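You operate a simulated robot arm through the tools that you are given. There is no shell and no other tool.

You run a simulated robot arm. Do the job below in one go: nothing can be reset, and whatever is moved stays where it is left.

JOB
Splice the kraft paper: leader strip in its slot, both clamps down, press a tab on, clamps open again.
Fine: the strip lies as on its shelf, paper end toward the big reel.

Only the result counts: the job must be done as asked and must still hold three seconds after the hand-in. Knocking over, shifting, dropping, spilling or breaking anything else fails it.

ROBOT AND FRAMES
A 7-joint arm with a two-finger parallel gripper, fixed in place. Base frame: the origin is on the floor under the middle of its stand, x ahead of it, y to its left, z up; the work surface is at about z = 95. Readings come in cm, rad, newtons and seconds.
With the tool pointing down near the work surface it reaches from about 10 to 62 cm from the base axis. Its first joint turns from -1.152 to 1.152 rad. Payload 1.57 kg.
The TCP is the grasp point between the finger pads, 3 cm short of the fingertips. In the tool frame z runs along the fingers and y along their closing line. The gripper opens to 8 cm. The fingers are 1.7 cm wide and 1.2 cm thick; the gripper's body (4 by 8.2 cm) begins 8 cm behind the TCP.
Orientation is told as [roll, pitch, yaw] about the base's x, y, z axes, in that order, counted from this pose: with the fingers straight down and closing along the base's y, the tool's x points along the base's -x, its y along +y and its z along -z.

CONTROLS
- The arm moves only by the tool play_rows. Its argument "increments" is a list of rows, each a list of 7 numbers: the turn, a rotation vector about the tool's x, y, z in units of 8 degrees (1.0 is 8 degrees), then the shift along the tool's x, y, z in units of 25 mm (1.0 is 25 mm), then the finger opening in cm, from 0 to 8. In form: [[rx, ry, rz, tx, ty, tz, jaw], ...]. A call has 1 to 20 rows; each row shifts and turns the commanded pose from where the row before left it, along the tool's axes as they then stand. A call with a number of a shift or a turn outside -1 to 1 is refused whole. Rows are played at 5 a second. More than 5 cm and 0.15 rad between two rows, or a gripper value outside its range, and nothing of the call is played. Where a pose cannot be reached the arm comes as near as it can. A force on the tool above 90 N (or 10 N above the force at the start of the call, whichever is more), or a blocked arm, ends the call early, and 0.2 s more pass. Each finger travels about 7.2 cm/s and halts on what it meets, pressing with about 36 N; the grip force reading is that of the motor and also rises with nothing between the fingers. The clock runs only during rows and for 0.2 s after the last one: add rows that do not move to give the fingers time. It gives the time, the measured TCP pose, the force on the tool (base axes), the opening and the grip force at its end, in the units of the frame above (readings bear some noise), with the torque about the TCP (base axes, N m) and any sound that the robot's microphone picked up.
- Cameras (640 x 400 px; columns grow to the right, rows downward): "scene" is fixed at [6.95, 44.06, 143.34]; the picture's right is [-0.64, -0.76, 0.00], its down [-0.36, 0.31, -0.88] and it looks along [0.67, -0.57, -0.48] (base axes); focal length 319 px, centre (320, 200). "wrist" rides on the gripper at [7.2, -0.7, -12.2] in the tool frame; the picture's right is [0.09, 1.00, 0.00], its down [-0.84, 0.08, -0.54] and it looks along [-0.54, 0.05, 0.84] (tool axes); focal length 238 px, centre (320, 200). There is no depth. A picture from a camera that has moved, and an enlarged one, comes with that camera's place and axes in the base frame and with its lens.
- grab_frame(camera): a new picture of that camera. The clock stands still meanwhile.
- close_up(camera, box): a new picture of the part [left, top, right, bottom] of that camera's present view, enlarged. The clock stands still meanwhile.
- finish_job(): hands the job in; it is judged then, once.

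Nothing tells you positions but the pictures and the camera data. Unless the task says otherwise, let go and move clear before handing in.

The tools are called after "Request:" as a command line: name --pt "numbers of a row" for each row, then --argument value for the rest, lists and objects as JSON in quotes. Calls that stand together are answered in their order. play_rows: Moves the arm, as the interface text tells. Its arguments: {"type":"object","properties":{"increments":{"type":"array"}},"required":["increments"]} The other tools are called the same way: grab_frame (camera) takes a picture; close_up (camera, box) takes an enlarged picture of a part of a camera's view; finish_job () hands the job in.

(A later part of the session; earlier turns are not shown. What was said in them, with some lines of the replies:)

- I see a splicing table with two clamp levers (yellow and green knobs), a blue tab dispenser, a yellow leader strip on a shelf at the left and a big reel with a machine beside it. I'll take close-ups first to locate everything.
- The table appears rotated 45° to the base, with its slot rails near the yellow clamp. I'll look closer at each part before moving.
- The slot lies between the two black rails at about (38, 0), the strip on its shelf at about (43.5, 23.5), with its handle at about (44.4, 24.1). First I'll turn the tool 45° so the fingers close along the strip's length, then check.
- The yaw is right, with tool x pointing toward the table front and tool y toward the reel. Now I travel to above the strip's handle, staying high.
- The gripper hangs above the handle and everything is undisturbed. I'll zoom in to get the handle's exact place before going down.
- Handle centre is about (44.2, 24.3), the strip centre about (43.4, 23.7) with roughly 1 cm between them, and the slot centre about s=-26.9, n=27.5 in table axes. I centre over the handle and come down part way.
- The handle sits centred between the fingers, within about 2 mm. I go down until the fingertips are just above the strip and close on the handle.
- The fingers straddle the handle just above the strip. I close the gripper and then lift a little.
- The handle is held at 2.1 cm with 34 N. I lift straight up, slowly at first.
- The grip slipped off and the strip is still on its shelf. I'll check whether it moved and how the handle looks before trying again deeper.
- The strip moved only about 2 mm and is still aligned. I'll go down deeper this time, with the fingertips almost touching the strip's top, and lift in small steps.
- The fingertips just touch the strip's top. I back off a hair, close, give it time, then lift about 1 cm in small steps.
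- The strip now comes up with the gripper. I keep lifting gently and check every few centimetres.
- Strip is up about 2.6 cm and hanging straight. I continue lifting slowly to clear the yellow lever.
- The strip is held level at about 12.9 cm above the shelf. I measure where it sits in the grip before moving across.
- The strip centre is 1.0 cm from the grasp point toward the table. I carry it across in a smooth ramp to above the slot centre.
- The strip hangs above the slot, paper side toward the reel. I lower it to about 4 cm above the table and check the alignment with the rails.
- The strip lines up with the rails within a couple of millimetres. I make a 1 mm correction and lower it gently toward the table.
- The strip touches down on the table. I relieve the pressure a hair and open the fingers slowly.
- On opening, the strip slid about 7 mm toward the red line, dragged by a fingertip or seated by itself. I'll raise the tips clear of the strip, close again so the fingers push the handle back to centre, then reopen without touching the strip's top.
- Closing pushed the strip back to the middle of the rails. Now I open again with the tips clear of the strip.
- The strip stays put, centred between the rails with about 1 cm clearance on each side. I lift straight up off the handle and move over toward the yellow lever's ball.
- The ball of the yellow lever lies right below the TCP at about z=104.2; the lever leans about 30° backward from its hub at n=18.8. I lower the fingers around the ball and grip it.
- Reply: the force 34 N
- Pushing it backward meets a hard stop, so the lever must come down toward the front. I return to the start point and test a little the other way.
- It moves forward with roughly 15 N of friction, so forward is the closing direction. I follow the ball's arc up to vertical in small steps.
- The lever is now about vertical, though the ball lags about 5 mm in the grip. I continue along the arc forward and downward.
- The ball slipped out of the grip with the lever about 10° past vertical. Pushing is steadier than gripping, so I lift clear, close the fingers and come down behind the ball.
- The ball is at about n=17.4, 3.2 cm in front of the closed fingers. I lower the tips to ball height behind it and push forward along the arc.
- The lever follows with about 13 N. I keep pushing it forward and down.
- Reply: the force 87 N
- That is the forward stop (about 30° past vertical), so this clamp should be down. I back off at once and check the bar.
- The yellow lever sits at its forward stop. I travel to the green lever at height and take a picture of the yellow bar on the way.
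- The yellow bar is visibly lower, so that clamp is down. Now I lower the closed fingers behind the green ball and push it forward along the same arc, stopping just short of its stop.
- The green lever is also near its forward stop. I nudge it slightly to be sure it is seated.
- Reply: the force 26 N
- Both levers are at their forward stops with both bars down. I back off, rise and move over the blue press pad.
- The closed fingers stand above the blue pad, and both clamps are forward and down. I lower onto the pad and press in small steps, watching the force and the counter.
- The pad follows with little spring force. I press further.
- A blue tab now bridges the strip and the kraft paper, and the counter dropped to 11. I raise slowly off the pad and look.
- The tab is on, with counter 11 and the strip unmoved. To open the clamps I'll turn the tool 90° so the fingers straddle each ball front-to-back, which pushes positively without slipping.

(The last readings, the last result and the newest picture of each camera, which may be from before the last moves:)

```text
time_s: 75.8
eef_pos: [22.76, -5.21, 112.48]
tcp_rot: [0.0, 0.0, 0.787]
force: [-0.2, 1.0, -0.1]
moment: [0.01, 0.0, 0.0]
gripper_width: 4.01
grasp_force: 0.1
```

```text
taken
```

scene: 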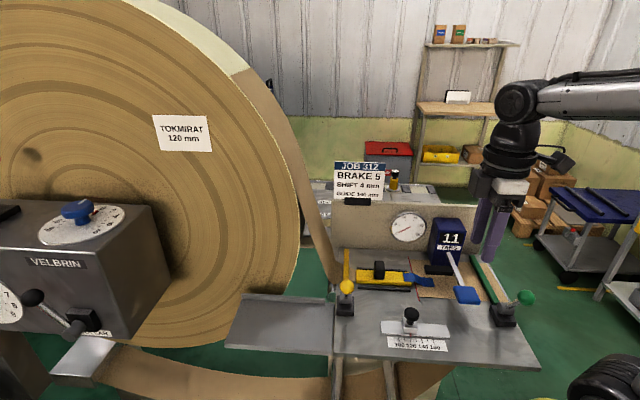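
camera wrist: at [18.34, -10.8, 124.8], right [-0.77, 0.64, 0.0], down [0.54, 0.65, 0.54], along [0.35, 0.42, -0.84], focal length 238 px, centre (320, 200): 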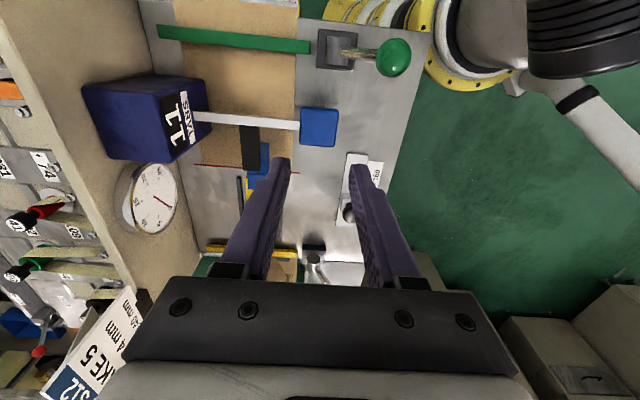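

Rotation worked. I move over the green ball at about (14.5, -6.9), keeping height.

Request:
play_rows --pt "0 0 0 0.4 0.28 0 4" --pt "0 0 0 0.6 0.4 0 4" --pt "0 0 0 0.6 0.4 0 4" --pt "0 0 0 0.6 0.4 0 4" --pt "0 0 0 0.6 0.4 0 4" --pt "0 0 0 0 0 0 4"

Request:
grab_frame --camera "wrist"

Request:
grab_frame --camera "scene"

```text
time_s: 77.2
eef_pos: [14.42, -6.73, 112.54]
tcp_rot: [0.001, 0.001, 0.787]
force: [0.0, -0.3, 0.4]
moment: [0.01, -0.03, 0.0]
gripper_width: 4.02
grasp_force: 0.0
```

```text
taken
camera wrist: at [10.0, -12.4, 124.77], right [-0.77, 0.64, 0.0], down [0.54, 0.65, 0.54], along [0.35, 0.42, -0.84], focal length 238 px, centre (320, 200)
```

wrist: 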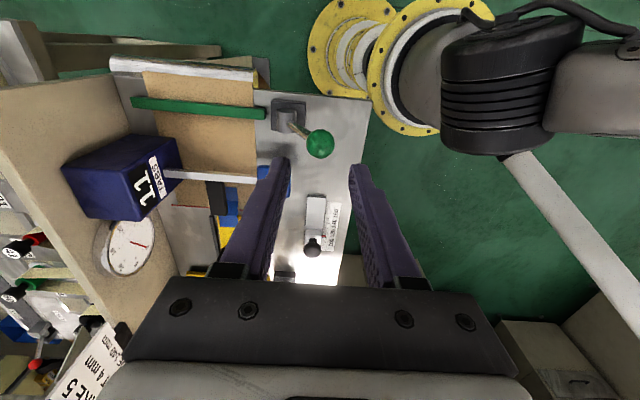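

```text
taken
```

scene: 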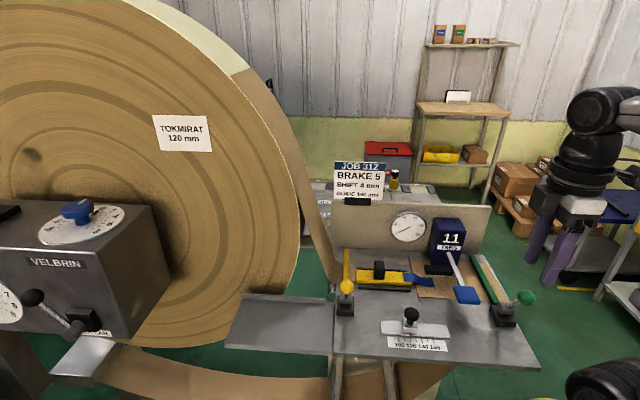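

The green ball lies right between the fingers. I go down around it.

Request:
play_rows --pt "0 0 0 0 0 0.7 4" --pt "0 0 0 0 0 0.7 4" --pt "0 0 0 0 0 0.6 4" --pt "0 0 0 0 0 0.4 4" --pt "0 0 0 0 0 0.13 4" --pt "0 0 0 0 0 0 3.2" --pt "0 0 0 0 0 0 3.2"

Request:
close_up --camera "wrist" --box '[230, 70, 420, 220]'

Request:
close_up --camera "scene" --box '[460, 220, 580, 340]'

```text
time_s: 78.8
eef_pos: [14.5, -6.86, 106.25]
tcp_rot: [0.0, 0.001, 0.786]
force: [0.1, -0.3, 0.6]
moment: [-0.01, -0.01, -0.02]
gripper_width: 3.2
grasp_force: 0.1
```

```text
2.67 times, centred on (325, 145) of wrist
camera zoom: at [9.99, -12.41, 118.49], right [-0.77, 0.64, 0.0], down [0.54, 0.65, 0.54], along [0.35, 0.42, -0.84], focal length 636 px, centre (307, 347)
```

zoom: 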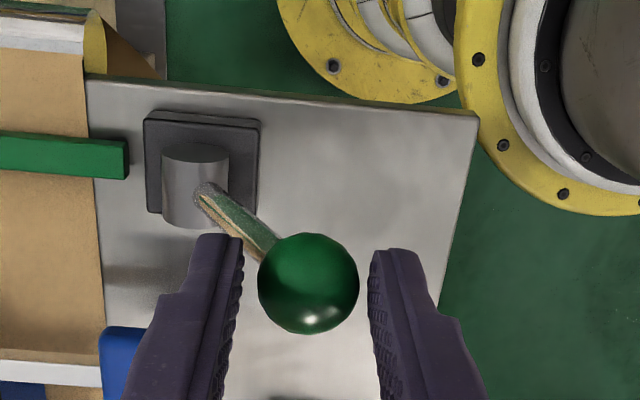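

```text
3.33 times, centred on (520, 280) of scene
camera zoom: at [6.95, 44.06, 143.34], right [-0.64, -0.76, 0.0], down [-0.36, 0.31, -0.88], along [0.67, -0.57, -0.48], focal length 1063 px, centre (-347, -67)
```

zoom: 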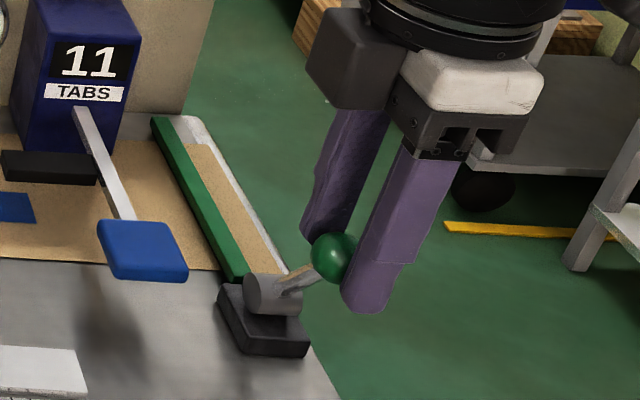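

The fingers straddle the ball front and back. I push the green lever back along its arc, first half.

Request:
play_rows --pt "0 0 0 0 -0.1 0 3.2" --pt "0 0 0 0 -0.24 -0.124 3.2" --pt "0 0 0 0 -0.248 -0.104 3.2" --pt "0 0 0 0 -0.256 -0.08 3.2" --pt "0 0 0 0 -0.26 -0.056 3.2" --pt "0 0 0 0 -0.268 -0.036 3.2" --pt "0 0 0 0 -0.268 -0.012 3.2" --pt "0 0 0 0 0 0 3.2"

Request:
close_up --camera "scene" --box '[440, 210, 560, 340]'

Request:
close_up --camera "wrist" --box '[230, 70, 420, 220]'

```text
time_s: 80.6
eef_pos: [17.4, -9.91, 107.22]
tcp_rot: [-0.001, -0.001, 0.784]
force: [-0.9, 0.1, 0.7]
moment: [0.03, 0.01, -0.03]
gripper_width: 3.22
grasp_force: 0.4
```

```text
3.08 times, centred on (500, 275) of scene
camera zoom: at [6.95, 44.06, 143.34], right [-0.64, -0.76, 0.0], down [-0.36, 0.31, -0.88], along [0.67, -0.57, -0.48], focal length 981 px, centre (-234, -31)
```

zoom: 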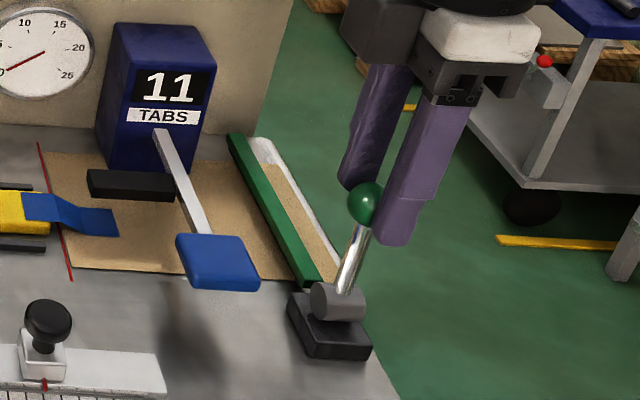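

```text
2.67 times, centred on (325, 145) of wrist
camera zoom: at [12.9, -15.4, 119.59], right [-0.77, 0.64, 0.0], down [0.54, 0.65, 0.54], along [0.35, 0.42, -0.84], focal length 636 px, centre (307, 347)
```

zoom: 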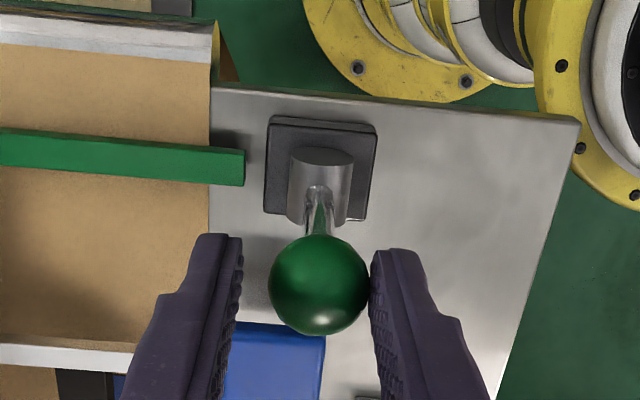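

The lever follows cleanly. Second half now, ending just at the backward stop.

Request:
play_rows --pt "0 0 0 0 -0.268 0.012 3.2" --pt "0 0 0 0 -0.268 0.036 3.2" --pt "0 0 0 0 -0.26 0.056 3.2" --pt "0 0 0 0 -0.256 0.08 3.2" --pt "0 0 0 0 -0.248 0.104 3.2" --pt "0 0 0 0 -0.1 0.05 3.2" --pt "0 0 0 0 -0.08 0.04 3.2" --pt "0 0 0 0 0 0 3.2"

Request:
close_up --camera "scene" --box '[440, 210, 560, 340]'

```text
time_s: 82.4
eef_pos: [20.01, -12.26, 106.36]
tcp_rot: [0.0, -0.001, 0.784]
force: [0.8, 0.9, 0.0]
moment: [0.03, 0.03, -0.01]
gripper_width: 3.24
grasp_force: 0.1
```

```text
3.08 times, centred on (500, 275) of scene
camera zoom: at [6.95, 44.06, 143.34], right [-0.64, -0.76, 0.0], down [-0.36, 0.31, -0.88], along [0.67, -0.57, -0.48], focal length 981 px, centre (-234, -31)
```

zoom: 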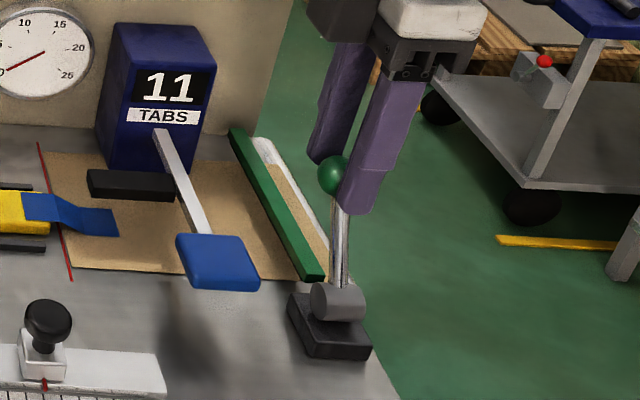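

Request:
play_rows --pt "0 0 0 0 -0.08 0.03 3.2" --pt "0 0 0 0 -0.06 0.03 3.2" --pt "0 0 0 0 0 0 3.2"

```text
time_s: 83.2
eef_pos: [20.21, -12.6, 106.15]
tcp_rot: [0.002, -0.001, 0.787]
force: [-4.1, 4.6, 2.8]
moment: [0.15, 0.15, 0.01]
gripper_width: 3.85
grasp_force: 3.1
```

The green ball is back at its original place and the clamp is open. I release, rise and travel to the yellow lever.

Request:
play_rows --pt "0 0 0 0 0.16 0 4.2" --pt "0 0 0 0 0.06 0 4.6" --pt "0 0 0 0 0 -0.6 4.6" --pt "0 0 0 0 0 -0.9 4.6" --pt "0 0 0 0 0 -0.9 4.2" --pt "0 0 0 0 0 0 4.2"

Request:
grab_frame --camera "wrist"

Request:
close_up --camera "scene" --box '[440, 210, 560, 340]'

```text
time_s: 84.6
eef_pos: [19.89, -12.15, 112.25]
tcp_rot: [0.002, -0.001, 0.784]
force: [0.8, 1.0, 0.9]
moment: [-0.02, -0.02, 0.03]
gripper_width: 4.21
grasp_force: 0.0
```

```text
taken
camera wrist: at [15.41, -17.73, 124.51], right [-0.77, 0.64, 0.0], down [0.54, 0.65, 0.54], along [0.35, 0.42, -0.84], focal length 238 px, centre (320, 200)
```

wrist: 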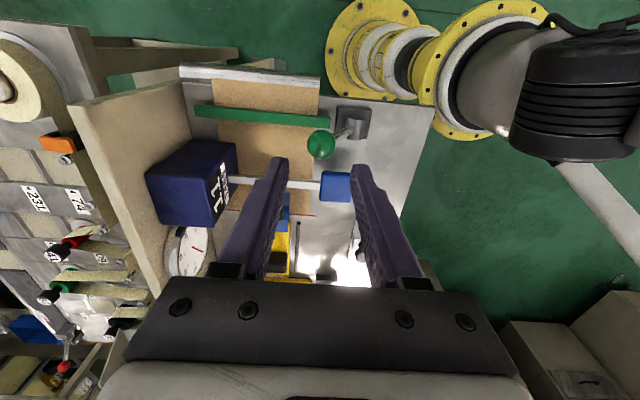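

```text
3.08 times, centred on (500, 275) of scene
camera zoom: at [6.95, 44.06, 143.34], right [-0.64, -0.76, 0.0], down [-0.36, 0.31, -0.88], along [0.67, -0.57, -0.48], focal length 981 px, centre (-234, -31)
```

zoom: 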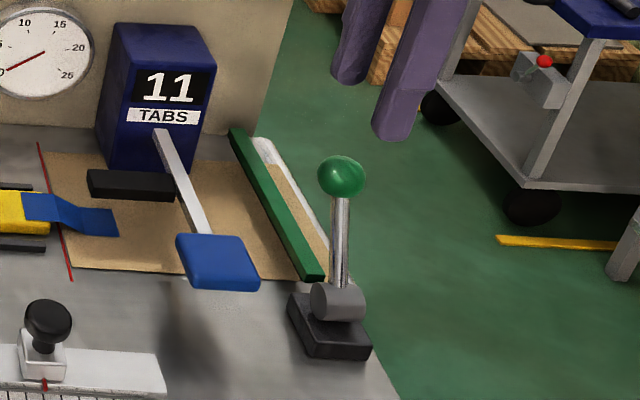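

The green lever is fully back where it began, with its bar raised. Now I travel across to above the yellow ball.

Request:
play_rows --pt "0 0 0 -0.6 0.15 0 4.2" --pt "0 0 0 -0.95 0.25 0 4.2" --pt "0 0 0 -0.95 0.25 0 4.2" --pt "0 0 0 -0.95 0.25 0 4.2" --pt "0 0 0 -0.95 0.25 0 4.2" --pt "0 0 0 -0.95 0.25 0 4.2" --pt "0 0 0 -0.95 0.25 0 4.2" --pt "0 0 0 -0.95 0.25 0 4.2" --pt "0 0 0 -0.95 0.25 0 4.2" --pt "0 0 0 -0.95 0.25 0 4.2" --pt "0 0 0 -0.95 0.25 0 4.2" --pt "0 0 0 -0.95 0.25 0 4.2" --pt "0 0 0 -0.75 0.16 0 4.2" --pt "0 0 0 0 0 0 4.2"

Request:
grab_frame --camera "wrist"

Request:
grab_frame --camera "scene"

```text
time_s: 87.6
eef_pos: [35.52, 13.97, 112.09]
tcp_rot: [0.002, 0.0, 0.787]
force: [0.1, -0.9, 0.4]
moment: [0.0, -0.03, 0.0]
gripper_width: 4.19
grasp_force: 0.1
```

```text
taken
camera wrist: at [30.97, 8.49, 124.37], right [-0.77, 0.64, 0.0], down [0.54, 0.65, 0.54], along [0.35, 0.42, -0.84], focal length 238 px, centre (320, 200)
```

wrist: 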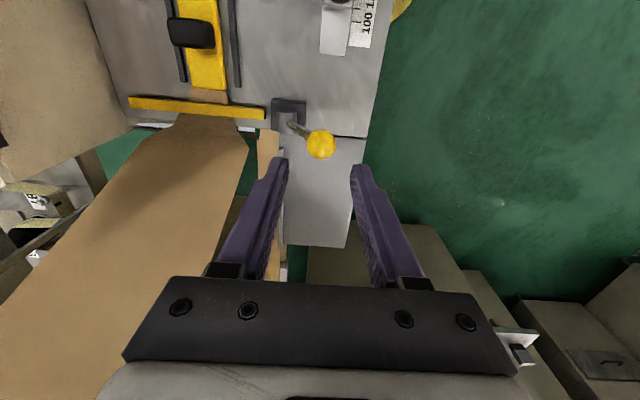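

```text
taken
```

scene: 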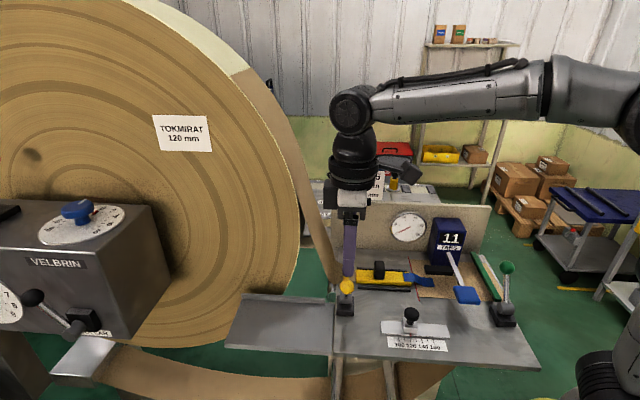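

The yellow ball is centred under the open fingers. I go down around it and narrow the gap.

Request:
play_rows --pt "0 0 0 0 0 0.7 4.2" --pt "0 0 0 0 0 0.7 4.2" --pt "0 0 0 0 0 0.6 4.2" --pt "0 0 0 0 0 0.36 4.2" --pt "0 0 0 0 0 0 3.2" --pt "0 0 0 0 0 0 3.2"

Request:
close_up --camera "wrist" --box '[230, 70, 420, 220]'

Request:
close_up --camera "scene" --box '[310, 220, 410, 320]'

```text
time_s: 89.0
eef_pos: [35.57, 14.1, 106.3]
tcp_rot: [0.001, -0.001, 0.784]
force: [-0.2, 0.1, 0.1]
moment: [-0.05, 0.0, 0.0]
gripper_width: 3.22
grasp_force: 0.0
```

```text
2.67 times, centred on (325, 145) of wrist
camera zoom: at [30.99, 8.5, 118.44], right [-0.77, 0.64, 0.0], down [0.54, 0.65, 0.54], along [0.35, 0.42, -0.84], focal length 636 px, centre (307, 347)
```

zoom: 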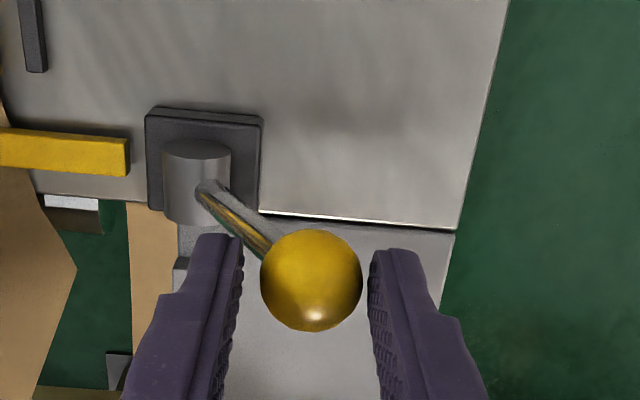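

```text
4.00 times, centred on (360, 270) of scene
camera zoom: at [6.95, 44.06, 143.34], right [-0.64, -0.76, 0.0], down [-0.36, 0.31, -0.88], along [0.67, -0.57, -0.48], focal length 1275 px, centre (160, -80)
```

zoom: 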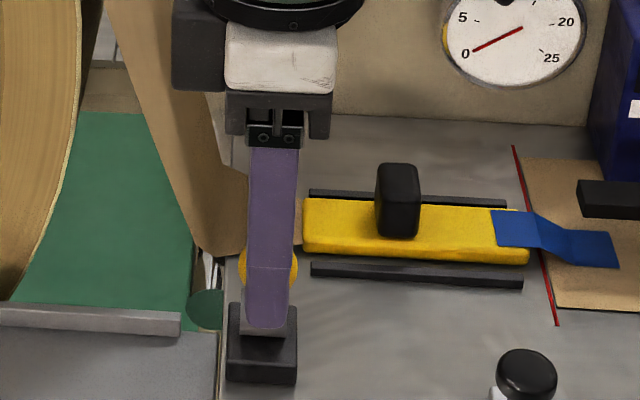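

Well placed, same as with the green one. I push the yellow lever back along its arc.

Request:
play_rows --pt "0 0 0 0 -0.1 0 3.2" --pt "0 0 0 0 -0.24 -0.124 3.2" --pt "0 0 0 0 -0.248 -0.104 3.2" --pt "0 0 0 0 -0.256 -0.08 3.2" --pt "0 0 0 0 -0.26 -0.056 3.2" --pt "0 0 0 0 -0.268 -0.036 3.2" --pt "0 0 0 0 -0.268 -0.012 3.2" --pt "0 0 0 0 0 0 3.2"

Request:
close_up --camera "wrist" --box '[230, 70, 420, 220]'

Request:
close_up --camera "scene" --box '[310, 220, 410, 320]'

```text
time_s: 90.8
eef_pos: [38.37, 11.14, 107.33]
tcp_rot: [-0.001, 0.001, 0.786]
force: [0.0, 0.3, 0.9]
moment: [-0.01, -0.02, 0.02]
gripper_width: 3.21
grasp_force: 0.3
```

```text
2.67 times, centred on (325, 145) of wrist
camera zoom: at [33.83, 5.54, 119.54], right [-0.77, 0.64, 0.0], down [0.54, 0.65, 0.54], along [0.35, 0.42, -0.84], focal length 636 px, centre (307, 347)
```

zoom: 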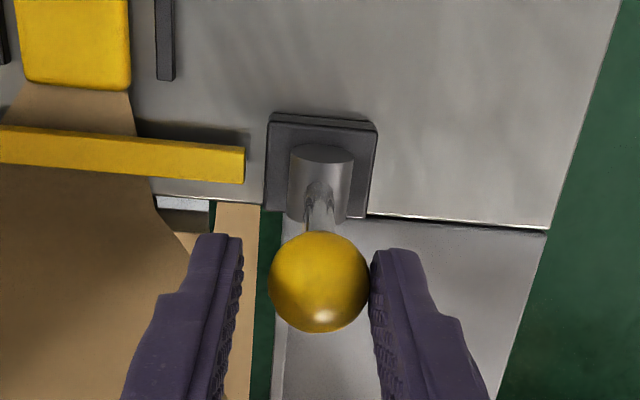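

```text
4.00 times, centred on (360, 270) of scene
camera zoom: at [6.95, 44.06, 143.34], right [-0.64, -0.76, 0.0], down [-0.36, 0.31, -0.88], along [0.67, -0.57, -0.48], focal length 1275 px, centre (160, -80)
```

zoom: 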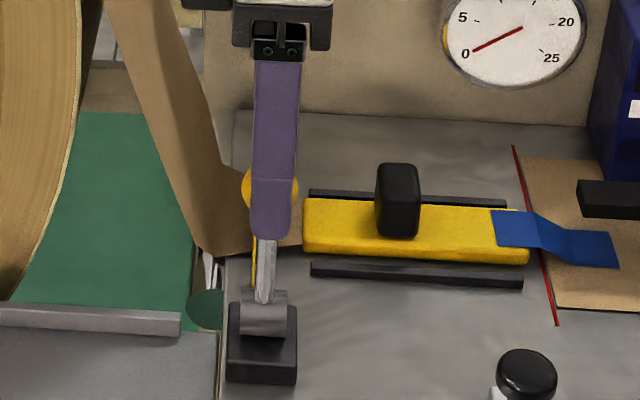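

The yellow lever is upright. I push the second half back to its rear stop.

Request:
play_rows --pt "0 0 0 0 -0.268 0.012 3.2" --pt "0 0 0 0 -0.268 0.036 3.2" --pt "0 0 0 0 -0.26 0.056 3.2" --pt "0 0 0 0 -0.256 0.08 3.2" --pt "0 0 0 0 -0.248 0.104 3.2" --pt "0 0 0 0 -0.1 0.05 3.2" --pt "0 0 0 0 -0.1 0.05 3.2" --pt "0 0 0 0 -0.08 0.03 3.2" --pt "0 0 0 0 -0.04 0.02 3.2" --pt "0 0 0 0 0 0 3.2"

Request:
close_up --camera "wrist" --box '[230, 70, 420, 220]'

```text
time_s: 93.0
eef_pos: [41.15, 8.44, 106.21]
tcp_rot: [-0.002, -0.001, 0.786]
force: [-4.9, 5.5, 3.4]
moment: [0.18, 0.16, 0.01]
gripper_width: 3.85
grasp_force: 3.1
```

```text
2.67 times, centred on (325, 145) of wrist
camera zoom: at [36.69, 2.8, 118.53], right [-0.77, 0.64, 0.0], down [0.54, 0.65, 0.54], along [0.35, 0.42, -0.84], focal length 636 px, centre (307, 347)
```

zoom: 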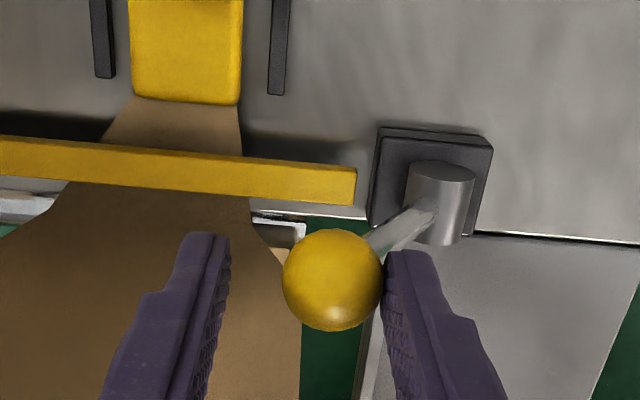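

Same reading as with the green one at its stop, so the yellow clamp is open too. I release, rise clear and check everything.

Request:
play_rows --pt "0 0 0 0 0.16 0 4.2" --pt "0 0 0 0 0.06 0 4.6" --pt "0 0 0 0 0 -0.6 4.6" --pt "0 0 0 0 0 -0.9 4.6" --pt "0 0 0 0 0 -0.9 4.6" --pt "0 0 0 0 0 -0.9 4.6" --pt "0 0 0 0 0 -0.9 4.6" --pt "0 0 0 0.8 0.8 -0.5 4.6" --pt "0 0 0 0.8 0.8 0 4.6" --pt "0 0 0 0.8 0.8 0 4.6" --pt "0 0 0 0.8 0.8 0 4.6" --pt "0 0 0 0 0 0 4.6"

Request:
grab_frame --camera "scene"

Request:
close_up --camera "scene" --box '[320, 210, 530, 340]'

Request:
close_up --camera "scene" --box '[310, 220, 430, 320]'

Request:
grab_frame --camera "wrist"

```text
time_s: 95.6
eef_pos: [29.42, 8.58, 117.95]
tcp_rot: [0.0, 0.0, 0.784]
force: [0.1, 0.0, -0.5]
moment: [0.01, -0.01, 0.03]
gripper_width: 4.59
grasp_force: 0.0
```

```text
taken
```

scene: 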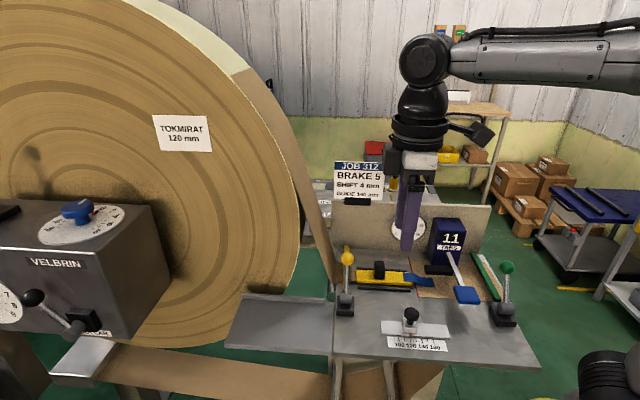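

```text
3.05 times, centred on (425, 275) of scene
camera zoom: at [6.95, 44.06, 143.34], right [-0.64, -0.76, 0.0], down [-0.36, 0.31, -0.88], along [0.67, -0.57, -0.48], focal length 972 px, centre (0, -29)
```

zoom: 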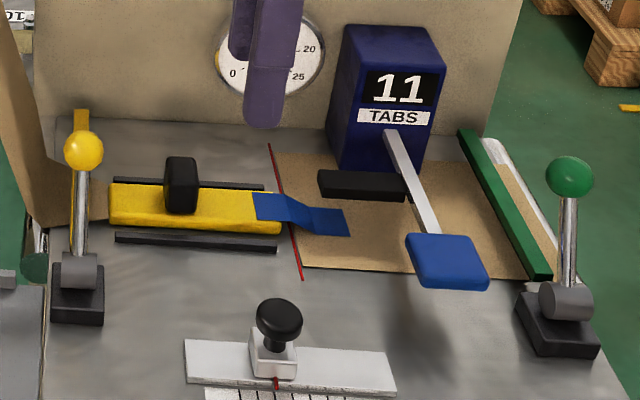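

```text
4.00 times, centred on (370, 270) of scene
camera zoom: at [6.95, 44.06, 143.34], right [-0.64, -0.76, 0.0], down [-0.36, 0.31, -0.88], along [0.67, -0.57, -0.48], focal length 1275 px, centre (120, -80)
```

zoom: 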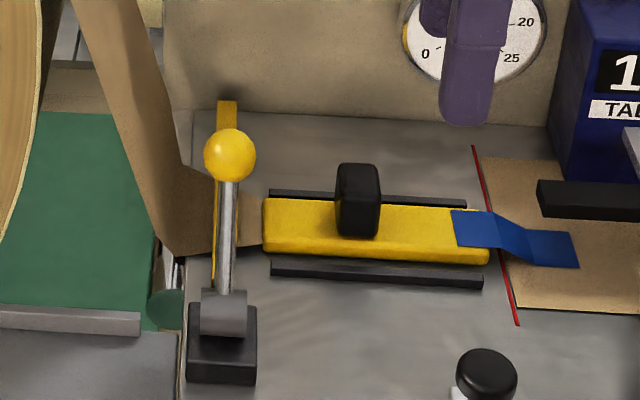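

```text
taken
camera wrist: at [25.05, 3.0, 130.23], right [-0.77, 0.64, 0.0], down [0.54, 0.65, 0.54], along [0.35, 0.42, -0.84], focal length 238 px, centre (320, 200)
```

wrist: 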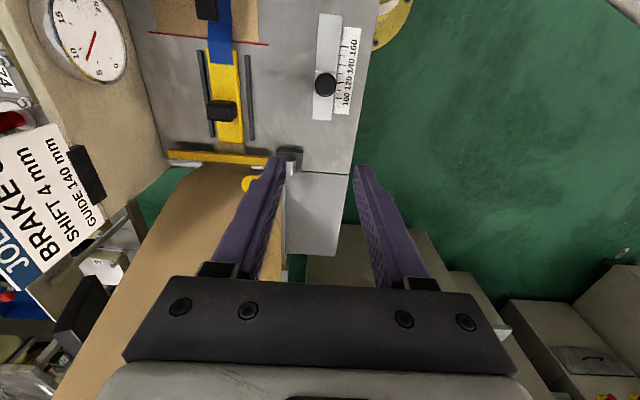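

Everything reads as asked: the strip lies in its slot with the paper end toward the reel. One tab bridges it to the kraft paper (counter 11), both levers are back at their open positions, and the arm is clear. I hand the job in.

Request:
finish_job

```text
The job is handed in.
```

The splice is done and handed in; I haven't seen the verdict.

- **Strip:** it lies centred between the slot rails, about 1 cm clear on each side, with its paper end toward the big reel. The first grip slipped off and shifted it about 2 mm on its shelf. On release in the slot it slid about 7 mm, so I pushed it back to centre before clamping.
- **Clamps:** both levers went forward to their stops. On the yellow one I pushed harder than needed, to about 87 N at its stop. Both are now back at their original open positions with the bars raised.
- **Tab:** one blue tab bridges the strip and the kraft paper across the red line. The counter went from 12 to 11.

I left the brake, shift and guide settings alone, since the job didn't ask for them. Nothing else looks moved in the last pictures, and the arm is clear of the table.
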